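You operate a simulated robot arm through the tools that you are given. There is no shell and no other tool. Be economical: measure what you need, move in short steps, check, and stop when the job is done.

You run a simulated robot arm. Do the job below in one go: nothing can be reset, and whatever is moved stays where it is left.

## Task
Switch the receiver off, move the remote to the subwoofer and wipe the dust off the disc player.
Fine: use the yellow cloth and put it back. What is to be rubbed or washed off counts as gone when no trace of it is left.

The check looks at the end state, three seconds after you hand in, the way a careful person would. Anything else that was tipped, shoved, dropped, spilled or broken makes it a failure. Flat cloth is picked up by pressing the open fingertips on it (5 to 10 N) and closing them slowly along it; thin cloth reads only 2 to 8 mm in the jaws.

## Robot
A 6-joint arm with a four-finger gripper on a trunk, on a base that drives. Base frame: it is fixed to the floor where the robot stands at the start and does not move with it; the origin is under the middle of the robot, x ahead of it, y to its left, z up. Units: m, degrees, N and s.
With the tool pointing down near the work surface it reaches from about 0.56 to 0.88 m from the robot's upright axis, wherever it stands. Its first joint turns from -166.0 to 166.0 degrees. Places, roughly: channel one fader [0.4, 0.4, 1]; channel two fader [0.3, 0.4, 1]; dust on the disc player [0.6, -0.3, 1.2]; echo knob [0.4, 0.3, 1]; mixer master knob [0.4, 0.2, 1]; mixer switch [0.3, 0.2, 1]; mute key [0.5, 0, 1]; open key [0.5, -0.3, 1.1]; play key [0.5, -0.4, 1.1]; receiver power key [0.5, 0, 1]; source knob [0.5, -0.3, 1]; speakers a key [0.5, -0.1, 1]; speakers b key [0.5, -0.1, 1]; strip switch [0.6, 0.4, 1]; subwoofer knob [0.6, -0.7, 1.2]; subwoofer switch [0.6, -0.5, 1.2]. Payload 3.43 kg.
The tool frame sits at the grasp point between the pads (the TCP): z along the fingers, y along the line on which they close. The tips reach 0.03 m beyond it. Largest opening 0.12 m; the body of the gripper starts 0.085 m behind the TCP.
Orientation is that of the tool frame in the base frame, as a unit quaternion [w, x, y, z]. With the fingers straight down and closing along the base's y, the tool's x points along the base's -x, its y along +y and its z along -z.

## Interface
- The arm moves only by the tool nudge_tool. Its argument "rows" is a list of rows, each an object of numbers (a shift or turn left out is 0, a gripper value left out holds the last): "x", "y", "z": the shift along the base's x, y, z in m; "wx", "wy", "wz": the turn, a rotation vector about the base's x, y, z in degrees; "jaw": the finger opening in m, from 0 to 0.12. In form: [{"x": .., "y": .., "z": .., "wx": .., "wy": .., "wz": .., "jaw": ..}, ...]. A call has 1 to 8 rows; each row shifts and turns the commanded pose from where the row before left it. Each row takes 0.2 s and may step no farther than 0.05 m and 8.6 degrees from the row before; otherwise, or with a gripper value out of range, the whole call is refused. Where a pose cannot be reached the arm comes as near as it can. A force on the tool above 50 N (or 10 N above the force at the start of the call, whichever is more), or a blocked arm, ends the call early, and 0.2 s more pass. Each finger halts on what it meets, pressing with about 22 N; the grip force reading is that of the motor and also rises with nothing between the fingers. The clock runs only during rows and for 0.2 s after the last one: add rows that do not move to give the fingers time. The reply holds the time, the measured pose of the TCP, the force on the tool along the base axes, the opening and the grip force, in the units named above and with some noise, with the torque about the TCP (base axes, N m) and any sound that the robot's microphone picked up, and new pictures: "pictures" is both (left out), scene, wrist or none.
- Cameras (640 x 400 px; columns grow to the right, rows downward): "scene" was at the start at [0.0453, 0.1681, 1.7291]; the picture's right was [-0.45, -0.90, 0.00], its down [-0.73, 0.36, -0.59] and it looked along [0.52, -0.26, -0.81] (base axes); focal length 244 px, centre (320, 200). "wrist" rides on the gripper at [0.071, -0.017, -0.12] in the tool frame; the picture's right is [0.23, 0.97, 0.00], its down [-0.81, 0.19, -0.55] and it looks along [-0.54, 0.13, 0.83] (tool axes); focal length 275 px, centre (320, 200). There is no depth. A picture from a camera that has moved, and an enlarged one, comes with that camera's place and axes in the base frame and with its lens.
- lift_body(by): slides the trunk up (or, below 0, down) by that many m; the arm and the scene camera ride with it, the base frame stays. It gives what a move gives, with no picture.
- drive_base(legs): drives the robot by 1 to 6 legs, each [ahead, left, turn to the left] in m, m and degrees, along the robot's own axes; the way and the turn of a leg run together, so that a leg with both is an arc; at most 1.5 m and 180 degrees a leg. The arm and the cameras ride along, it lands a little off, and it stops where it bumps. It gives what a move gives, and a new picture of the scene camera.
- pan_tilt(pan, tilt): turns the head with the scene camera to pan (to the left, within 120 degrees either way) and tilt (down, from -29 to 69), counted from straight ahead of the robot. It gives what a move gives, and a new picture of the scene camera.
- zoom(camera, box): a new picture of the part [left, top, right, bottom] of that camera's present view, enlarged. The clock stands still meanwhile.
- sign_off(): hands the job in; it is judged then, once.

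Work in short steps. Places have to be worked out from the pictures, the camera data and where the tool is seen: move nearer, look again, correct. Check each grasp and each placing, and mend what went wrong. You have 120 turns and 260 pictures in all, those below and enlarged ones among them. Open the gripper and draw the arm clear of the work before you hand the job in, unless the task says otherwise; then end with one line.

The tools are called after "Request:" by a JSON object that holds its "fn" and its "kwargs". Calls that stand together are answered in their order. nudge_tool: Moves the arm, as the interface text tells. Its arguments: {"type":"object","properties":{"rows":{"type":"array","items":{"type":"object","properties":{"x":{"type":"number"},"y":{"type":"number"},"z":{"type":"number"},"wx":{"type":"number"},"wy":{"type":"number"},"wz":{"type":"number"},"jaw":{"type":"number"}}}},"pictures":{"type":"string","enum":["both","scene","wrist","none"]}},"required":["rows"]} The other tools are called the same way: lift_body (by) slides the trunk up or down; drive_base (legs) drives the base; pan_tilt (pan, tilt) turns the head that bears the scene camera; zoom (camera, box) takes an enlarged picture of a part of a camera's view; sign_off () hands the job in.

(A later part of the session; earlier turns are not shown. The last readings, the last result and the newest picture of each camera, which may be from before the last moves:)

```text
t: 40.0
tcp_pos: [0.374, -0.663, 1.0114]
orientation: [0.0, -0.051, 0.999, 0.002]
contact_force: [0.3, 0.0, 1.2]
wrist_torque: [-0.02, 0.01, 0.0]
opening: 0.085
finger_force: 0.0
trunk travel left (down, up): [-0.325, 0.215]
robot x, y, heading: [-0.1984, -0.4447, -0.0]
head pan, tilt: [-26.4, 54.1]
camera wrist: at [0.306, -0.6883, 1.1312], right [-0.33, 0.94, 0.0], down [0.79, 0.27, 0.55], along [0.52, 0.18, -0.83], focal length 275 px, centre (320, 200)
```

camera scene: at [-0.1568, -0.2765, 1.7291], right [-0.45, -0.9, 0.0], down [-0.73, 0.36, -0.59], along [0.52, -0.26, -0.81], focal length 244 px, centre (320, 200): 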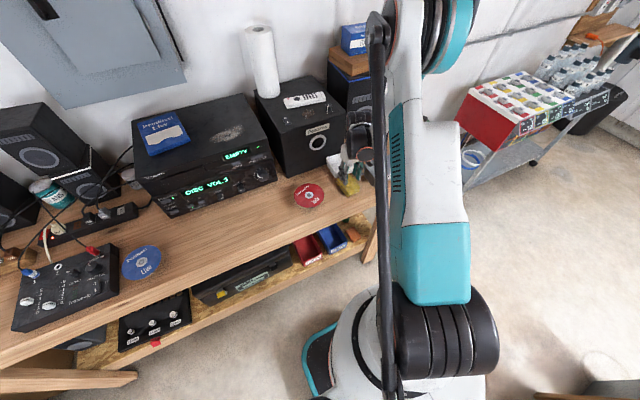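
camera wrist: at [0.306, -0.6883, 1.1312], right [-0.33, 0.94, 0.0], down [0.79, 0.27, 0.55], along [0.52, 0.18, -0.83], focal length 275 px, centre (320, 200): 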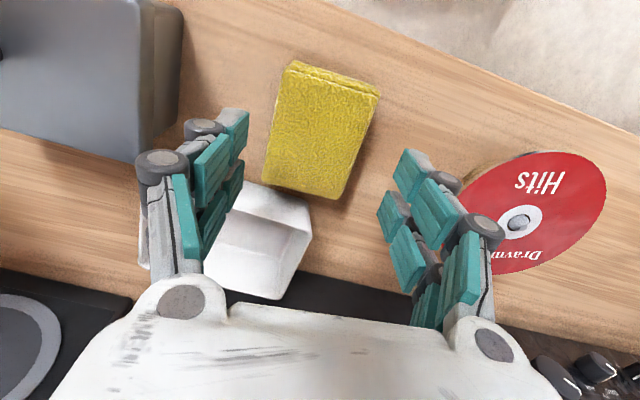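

The pad sits symmetrically between the open fingers. I'll descend beside it, feeling for the table.

Request:
{"fn": "nudge_tool", "kwargs": {"rows": [{"z": -0.03}, {"z": -0.01}, {"z": -0.003}, {}], "pictures": "none"}}

Request:
{"fn": "nudge_tool", "kwargs": {"rows": [{"z": -0.003}, {}], "pictures": "wrist"}}

Request:
{"fn": "zoom", "kwargs": {"camera": "scene", "box": [320, 130, 400, 200]}}

```text
t: 41.0
tcp_pos: [0.3762, -0.6643, 0.9711]
orientation: [0.0, -0.051, 0.999, 0.002]
contact_force: [0.7, -0.6, 0.2]
wrist_torque: [-0.01, -0.01, 0.01]
opening: 0.0847
finger_force: 0.0
trunk travel left (down, up): [-0.325, 0.215]
robot x, y, heading: [-0.2042, -0.4431, -0.1]
head pan, tilt: [-26.4, 54.1]
```

```text
t: 41.6
tcp_pos: [0.3758, -0.6643, 0.9676]
orientation: [0.001, -0.052, 0.999, 0.001]
contact_force: [0.7, -0.8, -0.5]
wrist_torque: [0.0, 0.04, 0.01]
opening: 0.085
finger_force: 0.0
trunk travel left (down, up): [-0.325, 0.215]
robot x, y, heading: [-0.203, -0.443, -0.0]
head pan, tilt: [-26.4, 54.1]
camera wrist: at [0.307, -0.6888, 1.0861], right [-0.33, 0.94, 0.0], down [0.79, 0.27, 0.55], along [0.52, 0.18, -0.83], focal length 275 px, centre (320, 200)
```

wrist: 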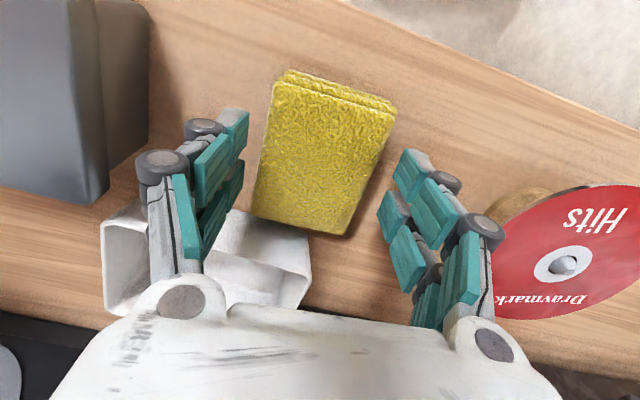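

```text
5.71 times, centred on (360, 165) of scene
camera zoom: at [-0.1567, -0.2765, 1.7291], right [-0.45, -0.9, 0.0], down [-0.73, 0.36, -0.59], along [0.52, -0.26, -0.81], focal length 1395 px, centre (91, 400)
```

zoom: 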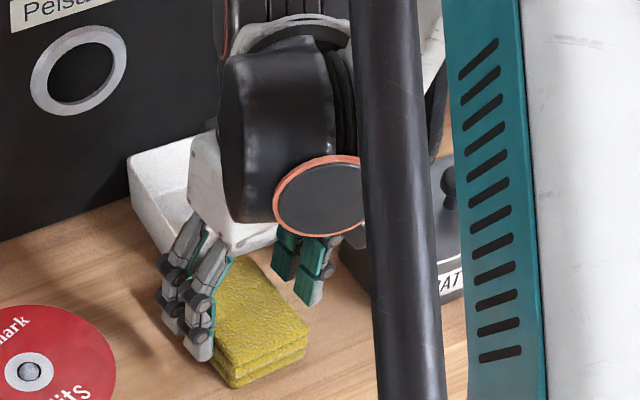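

The fingers straddle the pad, but they still sit high. I'll go 8 mm lower and then close to 0.07 first.

Request:
{"fn": "nudge_tool", "kwargs": {"rows": [{"z": -0.004}, {"z": -0.004}, {"jaw": 0.075}, {"jaw": 0.07}, {}], "pictures": "none"}}

```text
t: 42.8
tcp_pos: [0.3759, -0.6647, 0.958]
orientation: [0.001, -0.052, 0.999, 0.002]
contact_force: [0.0, -0.6, -0.5]
wrist_torque: [0.02, 0.0, 0.01]
opening: 0.0705
finger_force: 0.4
trunk travel left (down, up): [-0.325, 0.215]
robot x, y, heading: [-0.2031, -0.4419, 0.1]
head pan, tilt: [-26.4, 54.1]
```

No contact yet with the table; I'll close on the pad slowly.

Request:
{"fn": "nudge_tool", "kwargs": {"rows": [{"jaw": 0.065}, {"jaw": 0.06}, {"jaw": 0.055}, {"jaw": 0.05}, {}], "pictures": "wrist"}}

```text
t: 44.0
tcp_pos: [0.3756, -0.6647, 0.9582]
orientation: [0.0, -0.052, 0.999, 0.001]
contact_force: [-0.3, 0.5, 3.4]
wrist_torque: [0.0, -0.04, 0.07]
opening: 0.0674
finger_force: 22.6
trunk travel left (down, up): [-0.325, 0.215]
robot x, y, heading: [-0.2022, -0.4446, 0.0]
head pan, tilt: [-26.4, 54.1]
camera wrist: at [0.3068, -0.6888, 1.0777], right [-0.33, 0.94, 0.0], down [0.79, 0.27, 0.55], along [0.52, 0.18, -0.83], focal length 275 px, centre (320, 200)
```

wrist: 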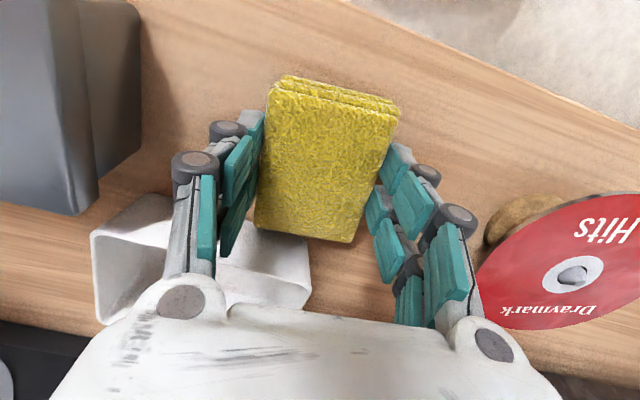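

The pad is gripped at 67 mm. I'll regrip 3 mm higher so that the tips don't scrape when wiping, then lift.

Request:
{"fn": "nudge_tool", "kwargs": {"rows": [{"jaw": 0.075}, {"z": 0.003}, {"jaw": 0.065}, {"jaw": 0.055}, {}, {"z": 0.02}, {"z": 0.03}, {}]}}

Request:
{"fn": "zoom", "kwargs": {"camera": "scene", "box": [320, 130, 400, 200]}}

```text
t: 45.8
tcp_pos: [0.3773, -0.6657, 1.0101]
orientation: [0.001, -0.051, 0.999, 0.002]
contact_force: [-0.4, 1.0, -0.5]
wrist_torque: [0.03, 0.03, 0.0]
opening: 0.0673
finger_force: 21.8
trunk travel left (down, up): [-0.325, 0.215]
robot x, y, heading: [-0.2002, -0.4406, -0.3]
head pan, tilt: [-26.4, 54.1]
camera scene: at [-0.1564, -0.2766, 1.729], right [-0.45, -0.9, 0.0], down [-0.73, 0.36, -0.59], along [0.52, -0.26, -0.81], focal length 244 px, centre (320, 200)
camera wrist: at [0.3083, -0.6903, 1.129], right [-0.33, 0.94, 0.0], down [0.79, 0.27, 0.55], along [0.52, 0.18, -0.83], focal length 275 px, centre (320, 200)
```

scene: 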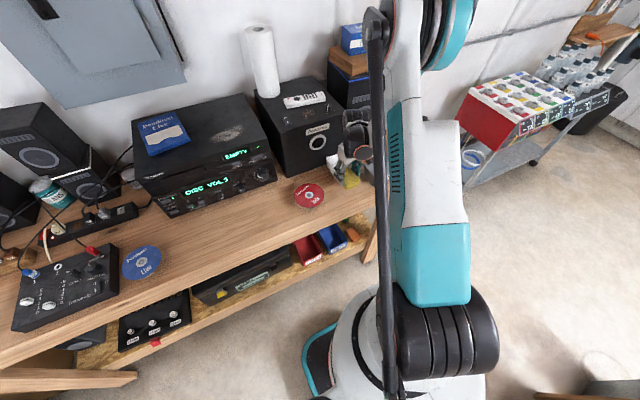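
wrist: 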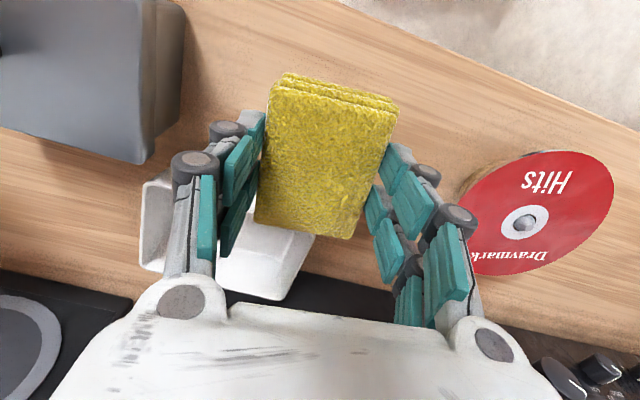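

```text
5.71 times, centred on (360, 165) of scene
camera zoom: at [-0.1564, -0.2766, 1.729], right [-0.45, -0.9, 0.0], down [-0.73, 0.36, -0.59], along [0.52, -0.26, -0.81], focal length 1395 px, centre (91, 400)
```

zoom: 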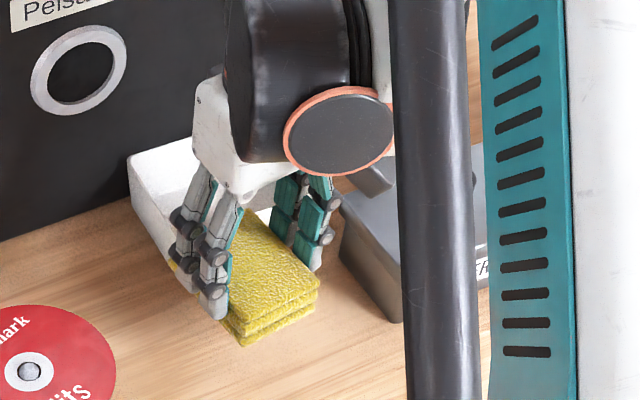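

The cloth is lifted cleanly. I'll raise it to 1.33 and drive forward-left so it comes near the dust.

Request:
{"fn": "nudge_tool", "kwargs": {"rows": [{"z": 0.05}, {"z": 0.05}, {"z": 0.05}, {"z": 0.05}, {"z": 0.05}, {"z": 0.05}, {"z": 0.02}, {}], "pictures": "none"}}

Request:
{"fn": "drive_base", "kwargs": {"legs": [[0, 0.37, 0], [0.17, 0, 0]]}}

Request:
{"fn": "zoom", "kwargs": {"camera": "wrist", "box": [0, 0, 640, 400]}}

```text
t: 47.6
tcp_pos: [0.3751, -0.6646, 1.3319]
orientation: [0.0, -0.052, 0.999, 0.002]
contact_force: [-0.2, -0.1, -0.2]
wrist_torque: [0.01, 0.02, 0.02]
opening: 0.0675
finger_force: 21.8
trunk travel left (down, up): [-0.325, 0.215]
robot x, y, heading: [-0.2032, -0.4412, -0.0]
head pan, tilt: [-26.4, 54.1]
```

```text
t: 51.0
tcp_pos: [0.5477, -0.2926, 1.3306]
orientation: [-0.001, -0.052, 0.999, 0.001]
contact_force: [1.2, -0.1, -1.4]
wrist_torque: [0.0, 0.08, -0.02]
opening: 0.0674
finger_force: 22.1
trunk travel left (down, up): [-0.325, 0.215]
robot x, y, heading: [-0.0321, -0.0732, 0.3]
head pan, tilt: [-26.4, 54.1]
camera scene: at [0.016, 0.0942, 1.729], right [-0.45, -0.9, 0.0], down [-0.73, 0.36, -0.58], along [0.52, -0.26, -0.81], focal length 244 px, centre (320, 200)
```

scene: 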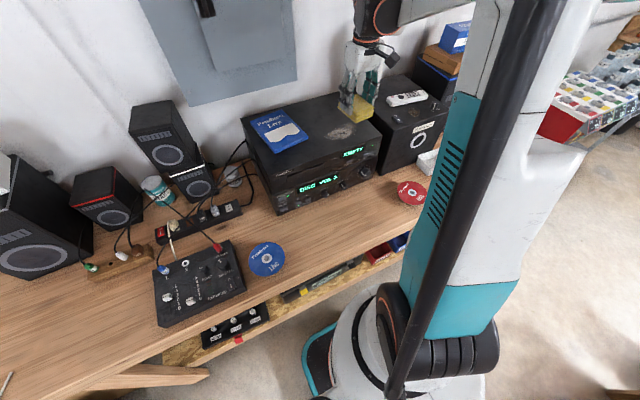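

```text
1.00 times, centred on (320, 200) of wrist (not enlarged: the box is as wide or as high as the picture)
camera zoom: at [0.4794, -0.3171, 1.4495], right [-0.33, 0.94, 0.0], down [0.79, 0.27, 0.55], along [0.52, 0.18, -0.83], focal length 275 px, centre (320, 200)
```

zoom: 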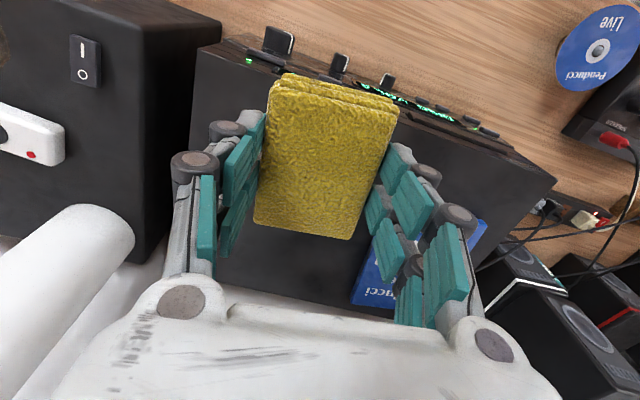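

Cloth still held. I'll move to (0.605, -0.335) above the player and lower to just above it.

Request:
{"fn": "nudge_tool", "kwargs": {"rows": [{"x": 0.03, "y": -0.02}, {"x": 0.027, "y": -0.022}, {"z": -0.05}, {"z": -0.05}, {"z": -0.02}, {}]}}

Request:
{"fn": "zoom", "kwargs": {"camera": "scene", "box": [300, 70, 400, 150]}}

```text
t: 52.4
tcp_pos: [0.6039, -0.3365, 1.2121]
orientation: [0.0, -0.052, 0.999, 0.002]
contact_force: [0.4, -0.2, 0.1]
wrist_torque: [0.04, -0.01, -0.02]
opening: 0.0674
finger_force: 22.3
trunk travel left (down, up): [-0.325, 0.215]
robot x, y, heading: [-0.034, -0.074, 0.1]
head pan, tilt: [-26.4, 54.1]
camera scene: at [0.0141, 0.0943, 1.7291], right [-0.45, -0.9, 0.0], down [-0.73, 0.36, -0.59], along [0.52, -0.26, -0.81], focal length 244 px, centre (320, 200)
camera wrist: at [0.534, -0.3594, 1.3305], right [-0.33, 0.94, 0.0], down [0.79, 0.27, 0.55], along [0.52, 0.18, -0.83], focal length 275 px, centre (320, 200)
```

scene: 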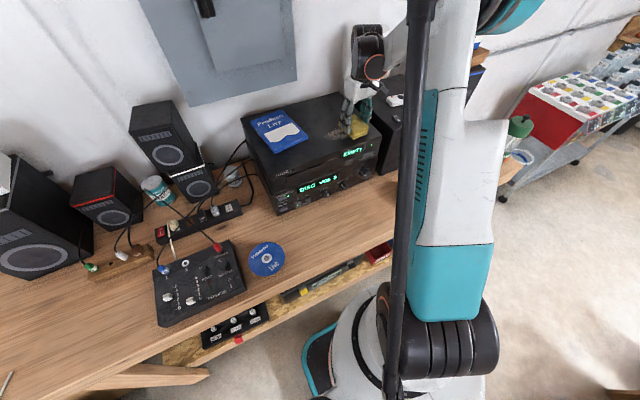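
wrist: 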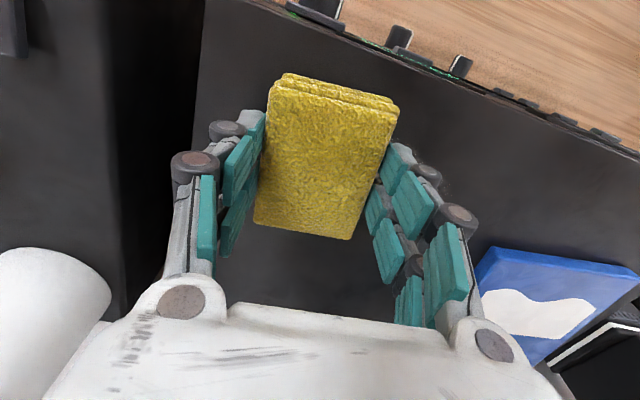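

```text
5.00 times, centred on (350, 110) of scene
camera zoom: at [0.0141, 0.0943, 1.7291], right [-0.45, -0.9, 0.0], down [-0.73, 0.36, -0.59], along [0.52, -0.26, -0.81], focal length 1221 px, centre (170, 650)
```

zoom: 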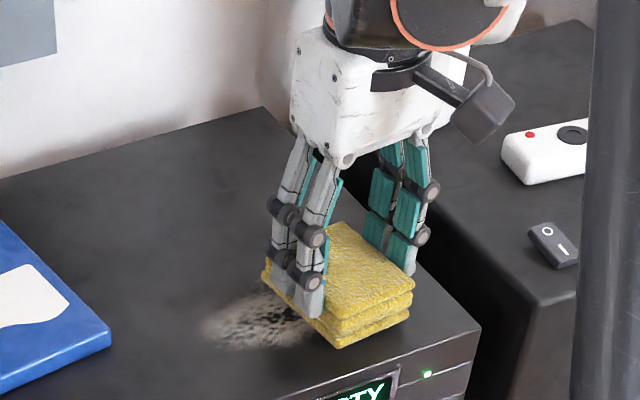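

The pad hangs just over the right part of the dust. I'll feel down for the surface.

Request:
{"fn": "nudge_tool", "kwargs": {"rows": [{"z": -0.005}, {"z": -0.004}, {"z": -0.003}, {}], "pictures": "none"}}

Request:
{"fn": "nudge_tool", "kwargs": {"rows": [{"z": -0.002}, {"z": -0.001}, {}], "pictures": "none"}}

```text
t: 53.4
tcp_pos: [0.6028, -0.3345, 1.2006]
orientation: [0.0, -0.052, 0.999, 0.001]
contact_force: [1.1, -2.3, 23.2]
wrist_torque: [-0.07, 0.01, 0.0]
opening: 0.0677
finger_force: 21.7
trunk travel left (down, up): [-0.325, 0.215]
robot x, y, heading: [-0.0305, -0.0751, -0.0]
head pan, tilt: [-26.4, 54.1]
```

```text
t: 54.2
tcp_pos: [0.6009, -0.3348, 1.1976]
orientation: [-0.001, -0.051, 0.999, 0.0]
contact_force: [0.4, -3.6, 22.5]
wrist_torque: [-0.2, -0.09, 0.01]
opening: 0.0672
finger_force: 21.6
trunk travel left (down, up): [-0.325, 0.215]
robot x, y, heading: [-0.0339, -0.0724, 0.0]
head pan, tilt: [-26.4, 54.1]
```

Contact at about 22 N; I'll ease off 1 mm and stroke along y to -0.245 and back at this x.

Request:
{"fn": "nudge_tool", "kwargs": {"rows": [{"z": 0.0008}, {"y": 0.02}, {"y": 0.025}, {"y": 0.025}, {"y": 0.02}, {"y": -0.025}, {"y": -0.025}, {"y": -0.04}]}}

Request:
{"fn": "zoom", "kwargs": {"camera": "scene", "box": [300, 70, 400, 150]}}

```text
t: 56.0
tcp_pos: [0.6015, -0.3355, 1.1967]
orientation: [0.0, -0.052, 0.999, 0.001]
contact_force: [0.9, -0.7, 13.8]
wrist_torque: [0.31, 0.02, 0.16]
opening: 0.0672
finger_force: 22.2
trunk travel left (down, up): [-0.325, 0.215]
robot x, y, heading: [-0.0316, -0.0743, -0.1]
head pan, tilt: [-26.4, 54.1]
camera scene: at [0.0125, 0.0949, 1.7292], right [-0.45, -0.9, 0.0], down [-0.72, 0.36, -0.59], along [0.53, -0.26, -0.81], focal length 244 px, centre (320, 200)
camera wrist: at [0.5328, -0.3595, 1.3166], right [-0.33, 0.94, 0.0], down [0.79, 0.27, 0.55], along [0.52, 0.18, -0.83], focal length 275 px, centre (320, 200)
```

scene: 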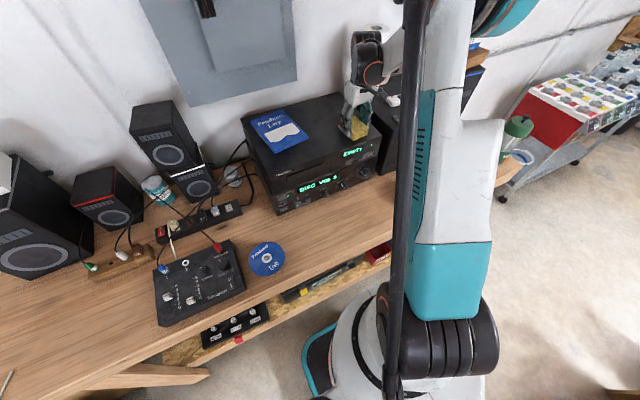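
wrist: 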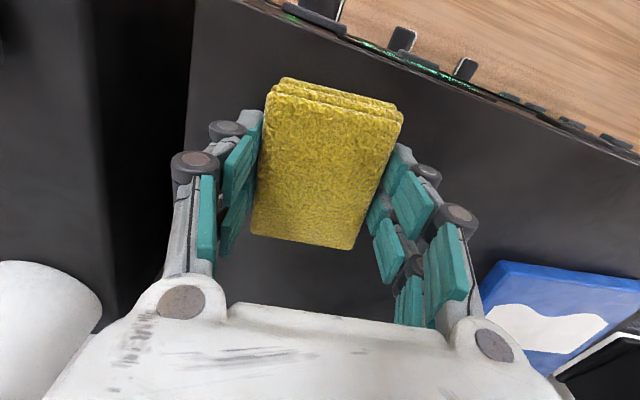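

```text
5.00 times, centred on (350, 110) of scene
camera zoom: at [0.0125, 0.0949, 1.7292], right [-0.45, -0.9, 0.0], down [-0.72, 0.36, -0.59], along [0.53, -0.26, -0.81], focal length 1221 px, centre (170, 650)
```

zoom: 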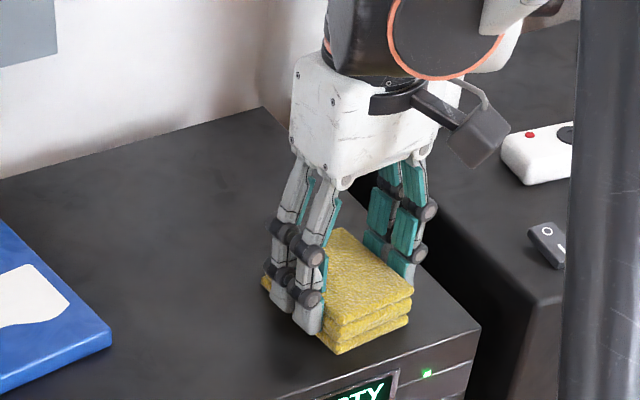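

The dust is disappearing with the stroke. I'll add a second lane at x≈0.64 and return.

Request:
{"fn": "nudge_tool", "kwargs": {"rows": [{"x": 0.02, "y": -0.008}, {"x": 0.018}, {"y": 0.025}, {"y": 0.03}, {"y": 0.025}, {"y": 0.02}, {"x": -0.03}, {"y": -0.03}], "pictures": "none"}}

Request:
{"fn": "nudge_tool", "kwargs": {"rows": [{"y": -0.03}, {"y": -0.03}, {"y": -0.02}, {"x": -0.03}, {"y": 0.03}, {"z": 0.01}, {"z": 0.05}, {"z": 0.05}]}}

Request:
{"fn": "zoom", "kwargs": {"camera": "scene", "box": [300, 70, 400, 150]}}

```text
t: 57.8
tcp_pos: [0.6097, -0.2739, 1.1966]
orientation: [0.0, -0.052, 0.999, 0.001]
contact_force: [1.8, -1.3, 3.8]
wrist_torque: [0.12, -0.07, -0.04]
opening: 0.0676
finger_force: 22.0
trunk travel left (down, up): [-0.325, 0.215]
robot x, y, heading: [-0.0323, -0.0753, -0.1]
head pan, tilt: [-26.4, 54.1]
```

```text
t: 59.6
tcp_pos: [0.5805, -0.3239, 1.3062]
orientation: [0.0, -0.052, 0.999, 0.001]
contact_force: [-0.5, -0.4, -0.5]
wrist_torque: [-0.02, 0.0, -0.02]
opening: 0.0675
finger_force: 21.8
trunk travel left (down, up): [-0.325, 0.215]
robot x, y, heading: [-0.0294, -0.0748, 0.1]
head pan, tilt: [-26.4, 54.1]
camera scene: at [0.0136, 0.0944, 1.7291], right [-0.45, -0.9, 0.0], down [-0.73, 0.36, -0.59], along [0.52, -0.26, -0.81], focal length 244 px, centre (320, 200)
camera wrist: at [0.5122, -0.3483, 1.425], right [-0.33, 0.94, 0.0], down [0.79, 0.27, 0.55], along [0.52, 0.18, -0.83], focal length 275 px, centre (320, 200)
```

scene: 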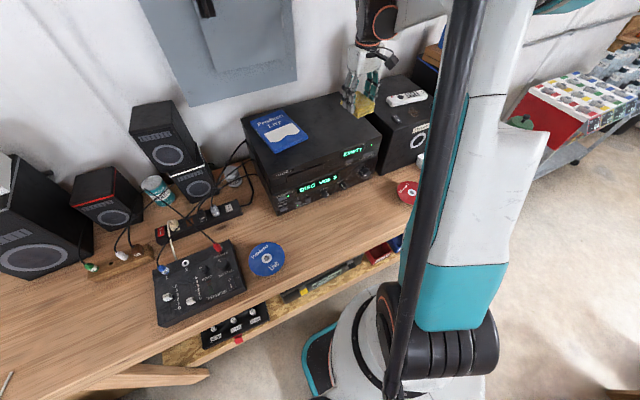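
wrist: 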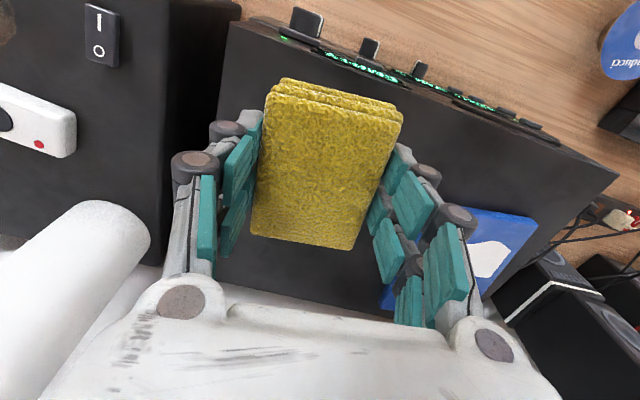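

```text
5.00 times, centred on (350, 110) of scene
camera zoom: at [0.0136, 0.0944, 1.7291], right [-0.45, -0.9, 0.0], down [-0.73, 0.36, -0.59], along [0.52, -0.26, -0.81], focal length 1221 px, centre (170, 650)
```

zoom: 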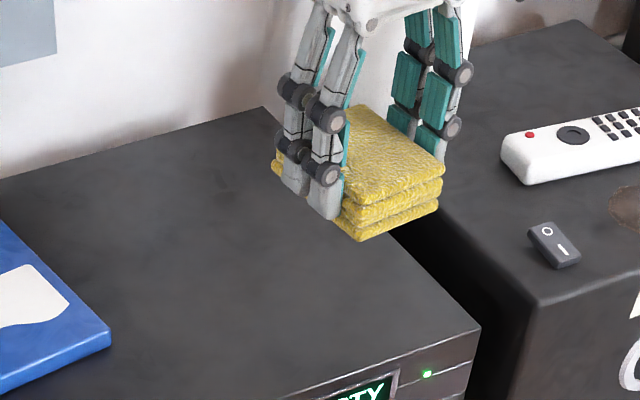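

The visible top looks clean. I'll drive back the way I came and recheck the part now behind the cloth.

Request:
{"fn": "drive_base", "kwargs": {"legs": [[-0.17, 0, 0], [0, -0.37, 0]]}}

Request:
{"fn": "zoom", "kwargs": {"camera": "scene", "box": [120, 80, 290, 220]}}

```text
t: 63.0
tcp_pos: [0.4095, -0.6984, 1.3058]
orientation: [-0.001, -0.051, 0.999, 0.002]
contact_force: [0.3, -0.4, -1.0]
wrist_torque: [0.03, 0.02, 0.02]
opening: 0.0672
finger_force: 21.8
trunk travel left (down, up): [-0.325, 0.215]
robot x, y, heading: [-0.201, -0.4491, 0.0]
head pan, tilt: [-26.4, 54.1]
camera scene: at [-0.1567, -0.2794, 1.7292], right [-0.45, -0.89, 0.0], down [-0.72, 0.36, -0.59], along [0.52, -0.26, -0.81], focal length 244 px, centre (320, 200)
```

scene: 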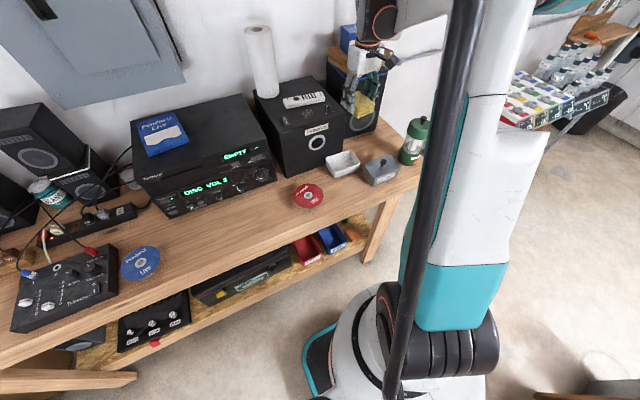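

```text
2.86 times, centred on (205, 150) of scene
camera zoom: at [-0.1567, -0.2794, 1.7292], right [-0.45, -0.89, 0.0], down [-0.72, 0.36, -0.59], along [0.52, -0.26, -0.81], focal length 698 px, centre (649, 343)
```

zoom: 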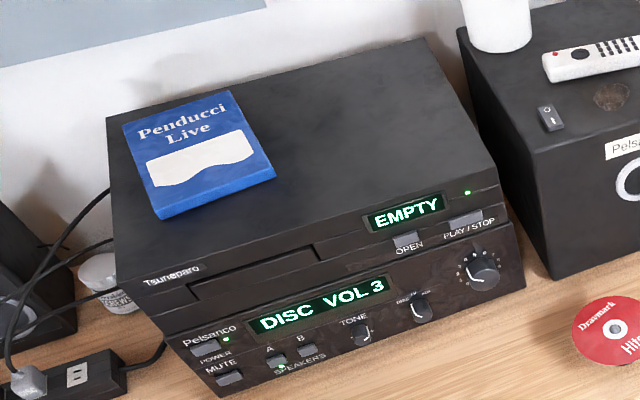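

It appears clean; one deeper enlargement before I put the cloth back.

Request:
{"fn": "zoom", "kwargs": {"camera": "scene", "box": [195, 90, 265, 140]}}

Request:
{"fn": "nudge_tool", "kwargs": {"rows": [{"x": -0.035, "y": 0.024}, {"z": -0.05}, {"z": -0.05}, {"z": -0.05}, {"z": -0.05}, {"z": -0.05}, {"z": -0.04}, {}]}}

```text
8.00 times, centred on (230, 115) of scene
camera zoom: at [-0.1567, -0.2794, 1.7292], right [-0.45, -0.89, 0.0], down [-0.72, 0.36, -0.59], along [0.52, -0.26, -0.81], focal length 1953 px, centre (1040, 880)
```

zoom: 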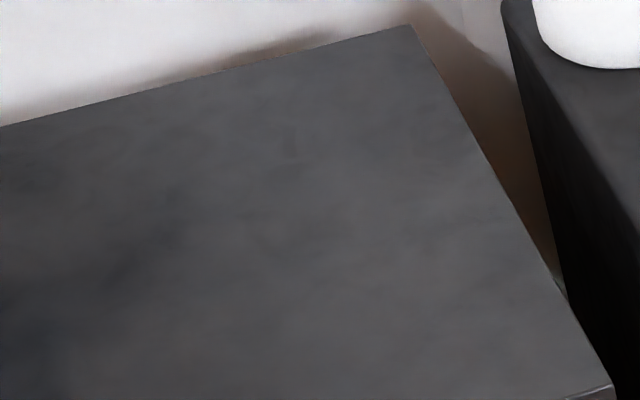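

```text
t: 64.8
tcp_pos: [0.3731, -0.6739, 1.0132]
orientation: [-0.001, -0.051, 0.999, 0.002]
contact_force: [0.3, -0.2, -0.3]
wrist_torque: [0.0, 0.01, 0.0]
opening: 0.0672
finger_force: 22.1
trunk travel left (down, up): [-0.325, 0.215]
robot x, y, heading: [-0.2002, -0.4451, -0.3]
head pan, tilt: [-26.4, 54.1]
camera scene: at [-0.1571, -0.2781, 1.7291], right [-0.45, -0.89, 0.0], down [-0.72, 0.36, -0.59], along [0.52, -0.26, -0.81], focal length 244 px, centre (320, 200)
camera wrist: at [0.3049, -0.6979, 1.1328], right [-0.33, 0.94, 0.0], down [0.79, 0.27, 0.55], along [0.52, 0.18, -0.83], focal length 275 px, centre (320, 200)
```

scene: 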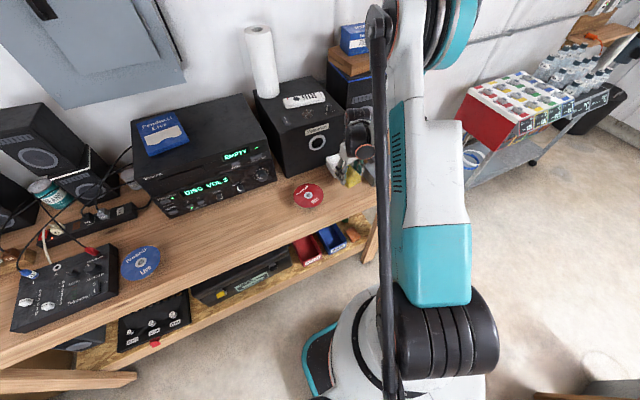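
wrist: 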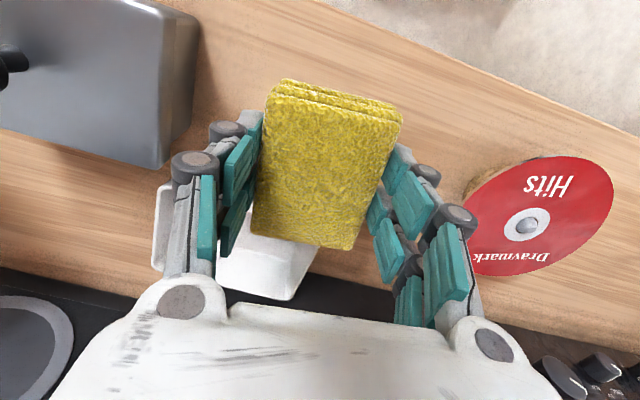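

Clean. Now I lower the cloth to its old place by feel.

Request:
{"fn": "nudge_tool", "kwargs": {"rows": [{"x": -0.003, "z": -0.03}, {"z": -0.015}, {"z": -0.004}, {}], "pictures": "none"}}

Request:
{"fn": "nudge_tool", "kwargs": {"rows": [{"z": -0.002}, {"z": -0.002}, {}], "pictures": "none"}}

```text
t: 65.8
tcp_pos: [0.3733, -0.6736, 0.9664]
orientation: [0.001, -0.05, 0.999, 0.001]
contact_force: [-1.0, 0.2, -0.8]
wrist_torque: [-0.03, 0.02, 0.0]
opening: 0.0673
finger_force: 22.1
trunk travel left (down, up): [-0.325, 0.215]
robot x, y, heading: [-0.2023, -0.4438, -0.0]
head pan, tilt: [-26.4, 54.1]
```

```text
t: 66.6
tcp_pos: [0.3711, -0.6735, 0.9626]
orientation: [0.0, -0.051, 0.999, 0.001]
contact_force: [-0.9, 0.3, -1.1]
wrist_torque: [0.0, -0.02, 0.03]
opening: 0.0673
finger_force: 22.0
trunk travel left (down, up): [-0.325, 0.215]
robot x, y, heading: [-0.2018, -0.4457, -0.2]
head pan, tilt: [-26.4, 54.1]
```

Free so far; further small steps.

Request:
{"fn": "nudge_tool", "kwargs": {"rows": [{"z": -0.002}, {"z": -0.001}, {}], "pictures": "none"}}

Request:
{"fn": "nudge_tool", "kwargs": {"rows": [{"z": -0.0015}, {"z": -0.001}, {}], "pictures": "none"}}

```text
t: 67.4
tcp_pos: [0.3725, -0.6747, 0.9595]
orientation: [0.0, -0.05, 0.999, 0.0]
contact_force: [0.1, 0.1, -0.1]
wrist_torque: [0.01, 0.02, 0.01]
opening: 0.0674
finger_force: 22.0
trunk travel left (down, up): [-0.325, 0.215]
robot x, y, heading: [-0.2028, -0.4463, -0.1]
head pan, tilt: [-26.4, 54.1]
```

```text
t: 68.2
tcp_pos: [0.3726, -0.6743, 0.9569]
orientation: [0.0, -0.05, 0.999, 0.001]
contact_force: [-0.5, 0.0, 0.2]
wrist_torque: [0.08, -0.03, -0.03]
opening: 0.0675
finger_force: 21.6
trunk travel left (down, up): [-0.325, 0.215]
robot x, y, heading: [-0.2018, -0.4456, -0.1]
head pan, tilt: [-26.4, 54.1]
```

Just about at the table; one more millimetre to confirm contact.

Request:
{"fn": "nudge_tool", "kwargs": {"rows": [{"z": -0.001}, {}], "pictures": "none"}}

Request:
{"fn": "nudge_tool", "kwargs": {"rows": [{"z": -0.001}, {}], "pictures": "none"}}

```text
t: 68.8
tcp_pos: [0.3723, -0.6743, 0.9551]
orientation: [0.0, -0.051, 0.999, 0.001]
contact_force: [-0.5, 0.5, 0.0]
wrist_torque: [0.0, 0.0, 0.0]
opening: 0.0674
finger_force: 21.9
trunk travel left (down, up): [-0.325, 0.215]
robot x, y, heading: [-0.2031, -0.4469, -0.3]
head pan, tilt: [-26.4, 54.1]
```

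```text
t: 69.4
tcp_pos: [0.3719, -0.6742, 0.9553]
orientation: [0.0, -0.05, 0.999, 0.0]
contact_force: [0.4, 0.1, -1.1]
wrist_torque: [-0.01, 0.01, -0.01]
opening: 0.0676
finger_force: 22.2
trunk travel left (down, up): [-0.325, 0.215]
robot x, y, heading: [-0.199, -0.4471, 0.0]
head pan, tilt: [-26.4, 54.1]
```

Near the table but still no clear force; two more steps.

Request:
{"fn": "nudge_tool", "kwargs": {"rows": [{"z": -0.001}, {}], "pictures": "none"}}

Request:
{"fn": "nudge_tool", "kwargs": {"rows": [{"z": -0.001}, {}], "pictures": "wrist"}}

Request:
{"fn": "zoom", "kwargs": {"camera": "scene", "box": [320, 130, 400, 200]}}

```text
t: 70.0
tcp_pos: [0.3722, -0.6732, 0.9532]
orientation: [0.0, -0.051, 0.999, 0.001]
contact_force: [0.1, -0.1, -0.1]
wrist_torque: [0.01, -0.01, 0.03]
opening: 0.0673
finger_force: 21.8
trunk travel left (down, up): [-0.325, 0.215]
robot x, y, heading: [-0.2064, -0.4487, 0.1]
head pan, tilt: [-26.4, 54.1]
```

```text
t: 70.6
tcp_pos: [0.3722, -0.6739, 0.9527]
orientation: [0.0, -0.05, 0.999, 0.002]
contact_force: [0.4, 0.4, -0.3]
wrist_torque: [-0.04, 0.03, -0.01]
opening: 0.0676
finger_force: 22.4
trunk travel left (down, up): [-0.325, 0.215]
robot x, y, heading: [-0.1994, -0.4446, -0.1]
head pan, tilt: [-26.4, 54.1]
camera wrist: at [0.3032, -0.6984, 1.0723], right [-0.33, 0.94, 0.0], down [0.79, 0.27, 0.55], along [0.52, 0.18, -0.83], focal length 275 px, centre (320, 200)
```

wrist: 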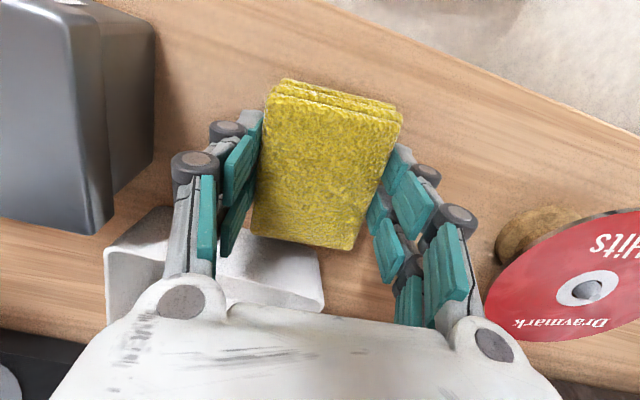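

```text
5.71 times, centred on (360, 165) of scene
camera zoom: at [-0.1567, -0.2783, 1.7291], right [-0.45, -0.89, 0.0], down [-0.72, 0.36, -0.59], along [0.52, -0.26, -0.81], focal length 1395 px, centre (91, 400)
```

zoom: 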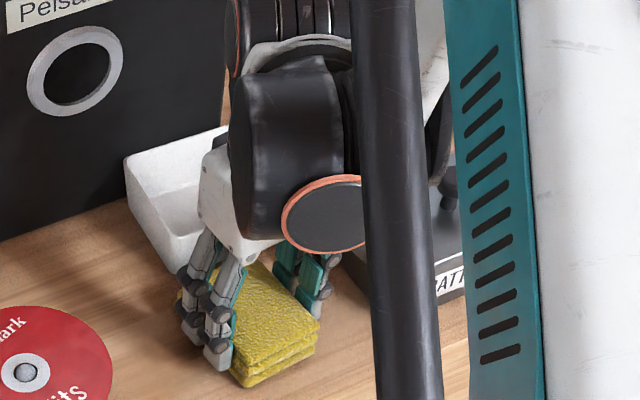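

Very close to the table judging by the shadow. A few more millimetre steps.

Request:
{"fn": "nudge_tool", "kwargs": {"rows": [{"z": -0.001}, {}], "pictures": "none"}}

Request:
{"fn": "nudge_tool", "kwargs": {"rows": [{"z": -0.001}, {}], "pictures": "none"}}

Request:
{"fn": "nudge_tool", "kwargs": {"rows": [{"z": -0.001}, {}], "pictures": "none"}}

```text
t: 71.2
tcp_pos: [0.3708, -0.6737, 0.9517]
orientation: [0.0, -0.051, 0.999, 0.001]
contact_force: [3.5, -3.1, 13.7]
wrist_torque: [-0.04, -0.12, -0.05]
opening: 0.0675
finger_force: 22.0
trunk travel left (down, up): [-0.325, 0.215]
robot x, y, heading: [-0.2024, -0.4485, -0.2]
head pan, tilt: [-26.4, 54.1]
```

```text
t: 71.8
tcp_pos: [0.3711, -0.6739, 0.9523]
orientation: [0.0, -0.051, 0.999, 0.001]
contact_force: [3.9, -3.9, 22.4]
wrist_torque: [-0.27, -0.13, -0.02]
opening: 0.0676
finger_force: 21.4
trunk travel left (down, up): [-0.325, 0.215]
robot x, y, heading: [-0.204, -0.4467, 0.1]
head pan, tilt: [-26.4, 54.1]
```

```text
t: 72.4
tcp_pos: [0.3703, -0.6736, 0.9496]
orientation: [-0.001, -0.051, 0.999, 0.001]
contact_force: [3.4, -2.4, 22.7]
wrist_torque: [-0.14, -0.02, 0.0]
opening: 0.0674
finger_force: 22.1
trunk travel left (down, up): [-0.325, 0.215]
robot x, y, heading: [-0.1994, -0.45, -0.2]
head pan, tilt: [-26.4, 54.1]
```

The cloth is on the table. I'll ease off, release gently and rise.

Request:
{"fn": "nudge_tool", "kwargs": {"rows": [{"z": 0.002}, {"jaw": 0.075}, {"jaw": 0.085}, {"z": 0.01}, {"z": 0.04}, {"z": 0.05}, {"z": 0.05}, {"z": 0.05}]}}

Request:
{"fn": "zoom", "kwargs": {"camera": "scene", "box": [240, 80, 400, 220]}}

```text
t: 74.2
tcp_pos: [0.372, -0.6727, 1.1505]
orientation: [0.0, -0.051, 0.999, 0.001]
contact_force: [-0.7, 0.3, 0.6]
wrist_torque: [-0.05, 0.0, -0.03]
opening: 0.0852
finger_force: 0.2
trunk travel left (down, up): [-0.325, 0.215]
robot x, y, heading: [-0.2037, -0.4432, -0.2]
head pan, tilt: [-26.4, 54.1]
camera scene: at [-0.1581, -0.2777, 1.7291], right [-0.45, -0.89, 0.0], down [-0.72, 0.36, -0.59], along [0.53, -0.26, -0.81], focal length 244 px, centre (320, 200)
camera wrist: at [0.3028, -0.6967, 1.2698], right [-0.33, 0.94, 0.0], down [0.79, 0.27, 0.55], along [0.52, 0.18, -0.83], focal length 275 px, centre (320, 200)
```

scene: 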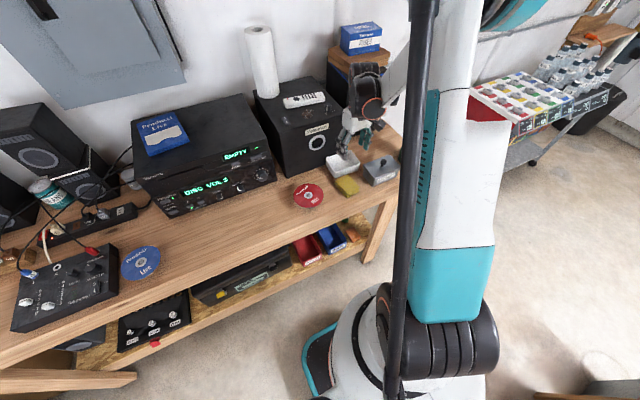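
wrist: 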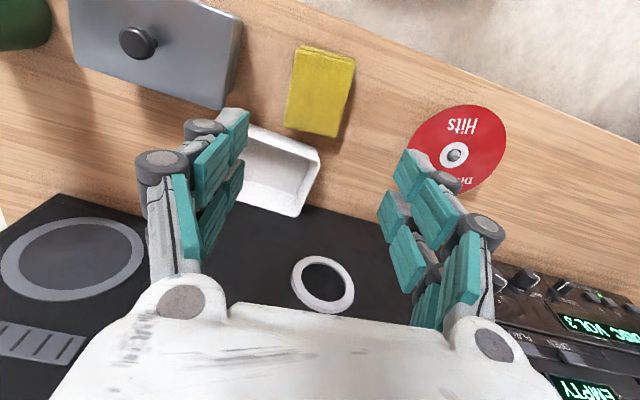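

```text
2.86 times, centred on (320, 150) of scene
camera zoom: at [-0.1581, -0.2777, 1.7291], right [-0.45, -0.89, 0.0], down [-0.72, 0.36, -0.59], along [0.53, -0.26, -0.81], focal length 698 px, centre (320, 343)
```

zoom: 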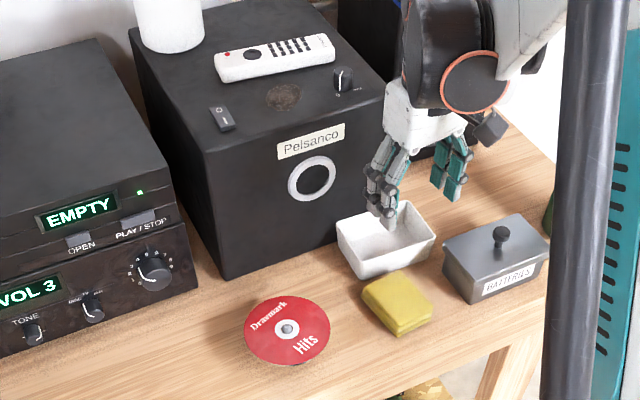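

The cloth is back in place beside the tray. From two views the receiver's power key is near (0.523, -0.013, 1.04) on the front. I'll raise the arm and drive left 0.43 m.

Request:
{"fn": "nudge_tool", "kwargs": {"rows": [{"z": 0.05}, {"z": 0.05, "wz": -6, "jaw": 0.04}, {"jaw": 0.0}, {}], "pictures": "none"}}

Request:
{"fn": "drive_base", "kwargs": {"legs": [[0, 0.43, 0]]}}

Request:
{"fn": "zoom", "kwargs": {"camera": "scene", "box": [270, 110, 400, 200]}}

```text
t: 75.2
tcp_pos: [0.3705, -0.6741, 1.2514]
orientation: [0.0, 0.002, 1.0, 0.001]
contact_force: [0.1, 0.4, -0.6]
wrist_torque: [0.0, 0.01, 0.01]
opening: 0.0
finger_force: 21.6
trunk travel left (down, up): [-0.325, 0.215]
robot x, y, heading: [-0.2054, -0.4467, -0.2]
head pan, tilt: [-26.4, 54.1]
```

```text
t: 77.8
tcp_pos: [0.3721, -0.2466, 1.2508]
orientation: [-0.001, 0.003, 1.0, 0.001]
contact_force: [0.6, -0.4, 1.1]
wrist_torque: [-0.04, 0.0, -0.01]
opening: 0.0005
finger_force: 22.3
trunk travel left (down, up): [-0.325, 0.215]
robot x, y, heading: [-0.1989, -0.0182, -0.4]
head pan, tilt: [-26.4, 54.1]
camera scene: at [-0.1555, 0.1484, 1.729], right [-0.45, -0.89, 0.0], down [-0.72, 0.36, -0.59], along [0.52, -0.26, -0.81], focal length 244 px, centre (320, 200)
```

scene: 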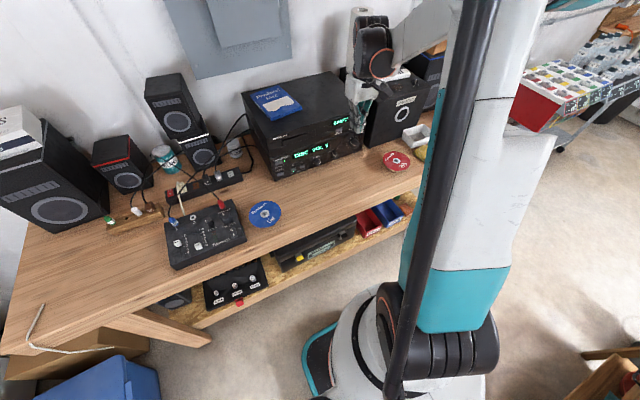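

```text
4.44 times, centred on (335, 155) of scene
camera zoom: at [-0.1555, 0.1484, 1.729], right [-0.45, -0.89, 0.0], down [-0.72, 0.36, -0.59], along [0.52, -0.26, -0.81], focal length 1085 px, centre (253, 400)
```

zoom: 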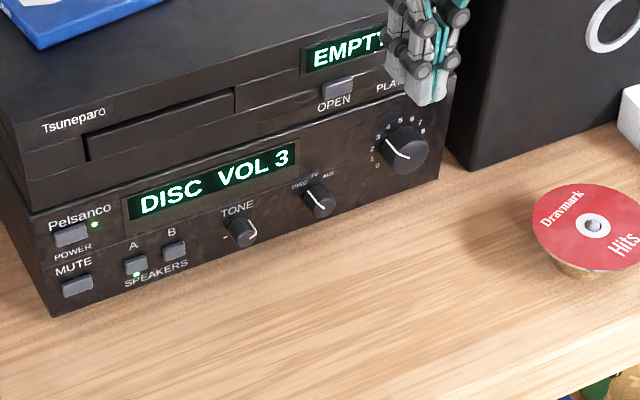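

The view shows the POWER key clearly; refined place (0.523, -0.009, 1.034). I'll move sideways to y≈-0.01 and tilt the fingers forward 45°, staying well in front of it.

Request:
{"fn": "nudge_tool", "kwargs": {"rows": [{"y": 0.04, "wy": -7.5}, {"y": 0.04, "wy": -7.5}, {"y": 0.04, "wy": -7.5}, {"y": 0.04, "wy": -7.5}, {"y": 0.04, "wy": -7.5}, {"y": 0.037, "wy": -7.5}, {"z": -0.04}, {"z": -0.04}]}}

Request:
{"fn": "zoom", "kwargs": {"camera": "scene", "box": [220, 90, 380, 210]}}

```text
t: 79.6
tcp_pos: [0.3723, -0.0123, 1.1706]
orientation: [0.383, 0.002, 0.924, 0.002]
contact_force: [-0.6, 0.7, 0.2]
wrist_torque: [-0.03, 0.0, 0.0]
opening: 0.0004
finger_force: 21.7
trunk travel left (down, up): [-0.325, 0.215]
robot x, y, heading: [-0.2042, -0.0211, -0.0]
head pan, tilt: [-26.4, 54.1]
camera scene: at [-0.1542, 0.1476, 1.729], right [-0.45, -0.89, 0.0], down [-0.72, 0.36, -0.59], along [0.52, -0.26, -0.81], focal length 244 px, centre (320, 200)
camera wrist: at [0.2368, -0.0285, 1.2038], right [-0.16, 0.97, -0.16], down [0.18, 0.19, 0.97], along [0.97, 0.13, -0.21], focal length 275 px, centre (320, 200)
```

scene: 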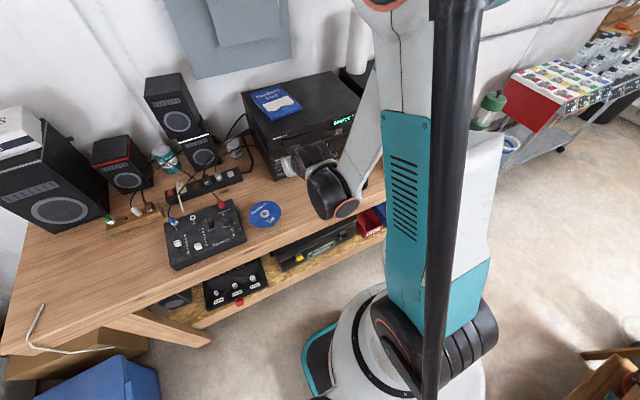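
wrist: 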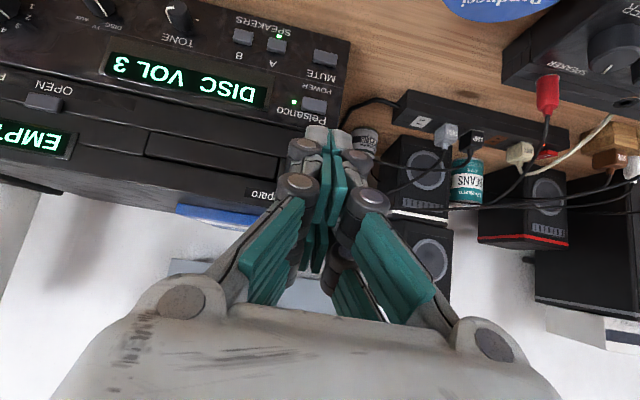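

```text
3.33 times, centred on (300, 150) of scene
camera zoom: at [-0.1542, 0.1476, 1.729], right [-0.45, -0.89, 0.0], down [-0.72, 0.36, -0.59], along [0.52, -0.26, -0.81], focal length 814 px, centre (387, 367)
```

zoom: 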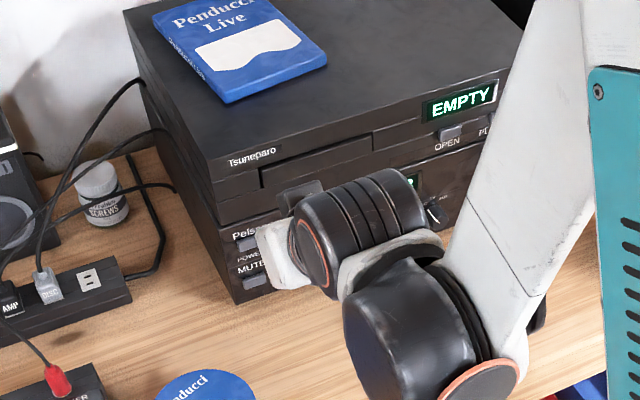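

The wrist camera puts the key at about y -0.013, z 1.031. I'll lower to z≈1.047 and approach to 3 cm before it.

Request:
{"fn": "nudge_tool", "kwargs": {"rows": [{"z": -0.04}, {"z": -0.04}, {"z": -0.04}, {"x": 0.04}, {"x": 0.03}, {}]}}

Request:
{"fn": "zoom", "kwargs": {"camera": "wrist", "box": [240, 20, 400, 180]}}

```text
t: 81.0
tcp_pos: [0.4829, -0.0103, 1.1411]
orientation: [0.382, 0.002, 0.924, 0.003]
contact_force: [0.1, -0.1, 0.7]
wrist_torque: [0.01, -0.02, -0.01]
opening: 0.0
finger_force: 22.2
out of reach, approached as far as the arm can: row 1, 2, 3
trunk travel left (down, up): [-0.325, 0.215]
robot x, y, heading: [-0.1969, -0.0215, -0.4]
head pan, tilt: [-26.4, 54.1]
camera scene: at [-0.1557, 0.1475, 1.7291], right [-0.45, -0.89, 0.0], down [-0.72, 0.36, -0.59], along [0.52, -0.26, -0.81], focal length 244 px, centre (320, 200)
camera wrist: at [0.3472, -0.0261, 1.175], right [-0.16, 0.97, -0.16], down [0.18, 0.19, 0.97], along [0.97, 0.13, -0.21], focal length 275 px, centre (320, 200)
```

scene: 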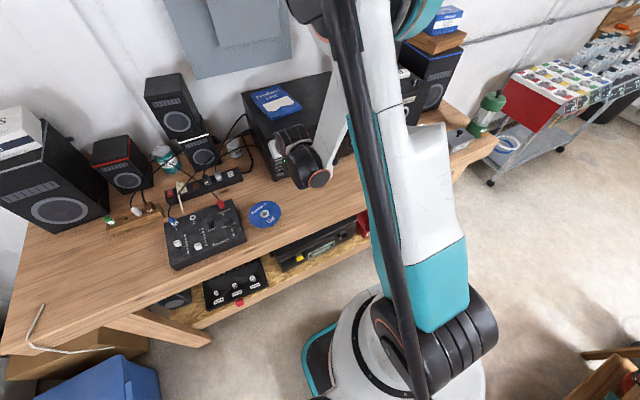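
wrist: 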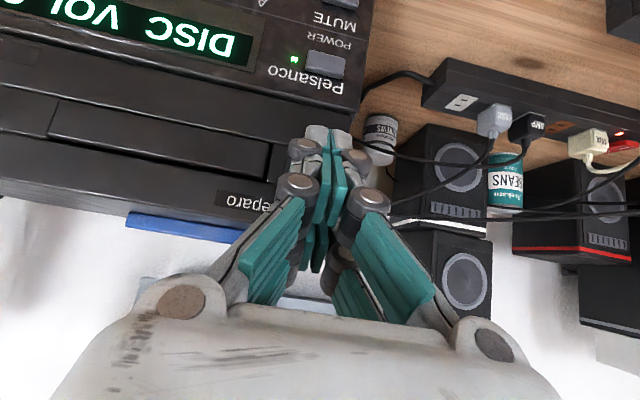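

```text
2.50 times, centred on (320, 100) of wrist
camera zoom: at [0.3472, -0.0261, 1.175], right [-0.16, 0.97, -0.16], down [0.18, 0.19, 0.97], along [0.97, 0.13, -0.21], focal length 688 px, centre (320, 450)
```

zoom: 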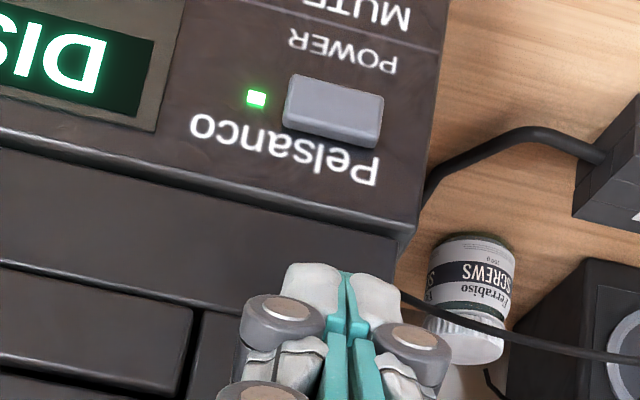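

The arm ran out of downward reach, so it sits at z 1.141. I'll back off 3 cm and lower the trunk by 0.094 instead.

Request:
{"fn": "nudge_tool", "kwargs": {"rows": [{"x": -0.025}, {}], "pictures": "none"}}

Request:
{"fn": "lift_body", "kwargs": {"by": -0.094}}

Request:
{"fn": "zoom", "kwargs": {"camera": "wrist", "box": [200, 40, 440, 190]}}

```text
t: 81.6
tcp_pos: [0.4575, -0.0094, 1.14]
orientation: [0.383, 0.002, 0.924, 0.002]
contact_force: [-0.6, 0.7, 0.1]
wrist_torque: [-0.03, -0.02, 0.01]
opening: 0.0003
finger_force: 22.2
trunk travel left (down, up): [-0.325, 0.215]
robot x, y, heading: [-0.2, -0.0219, -0.4]
head pan, tilt: [-26.4, 54.1]
```

```text
t: 82.9
tcp_pos: [0.4586, -0.0086, 1.0475]
orientation: [0.383, 0.002, 0.924, 0.002]
contact_force: [0.0, 0.2, -0.3]
wrist_torque: [0.01, -0.02, 0.0]
opening: 0.0
finger_force: 21.9
trunk travel left (down, up): [-0.231, 0.309]
robot x, y, heading: [-0.2016, -0.0206, -0.4]
head pan, tilt: [-26.4, 54.1]
```

```text
2.67 times, centred on (320, 115) of wrist
camera zoom: at [0.3226, -0.026, 1.0809], right [-0.16, 0.97, -0.16], down [0.18, 0.19, 0.97], along [0.97, 0.13, -0.21], focal length 734 px, centre (320, 427)
```

zoom: 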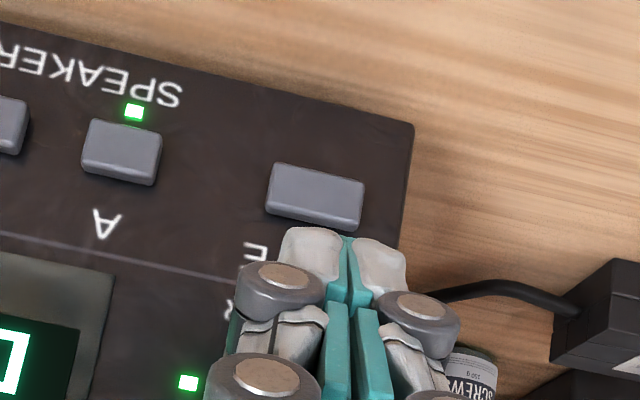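

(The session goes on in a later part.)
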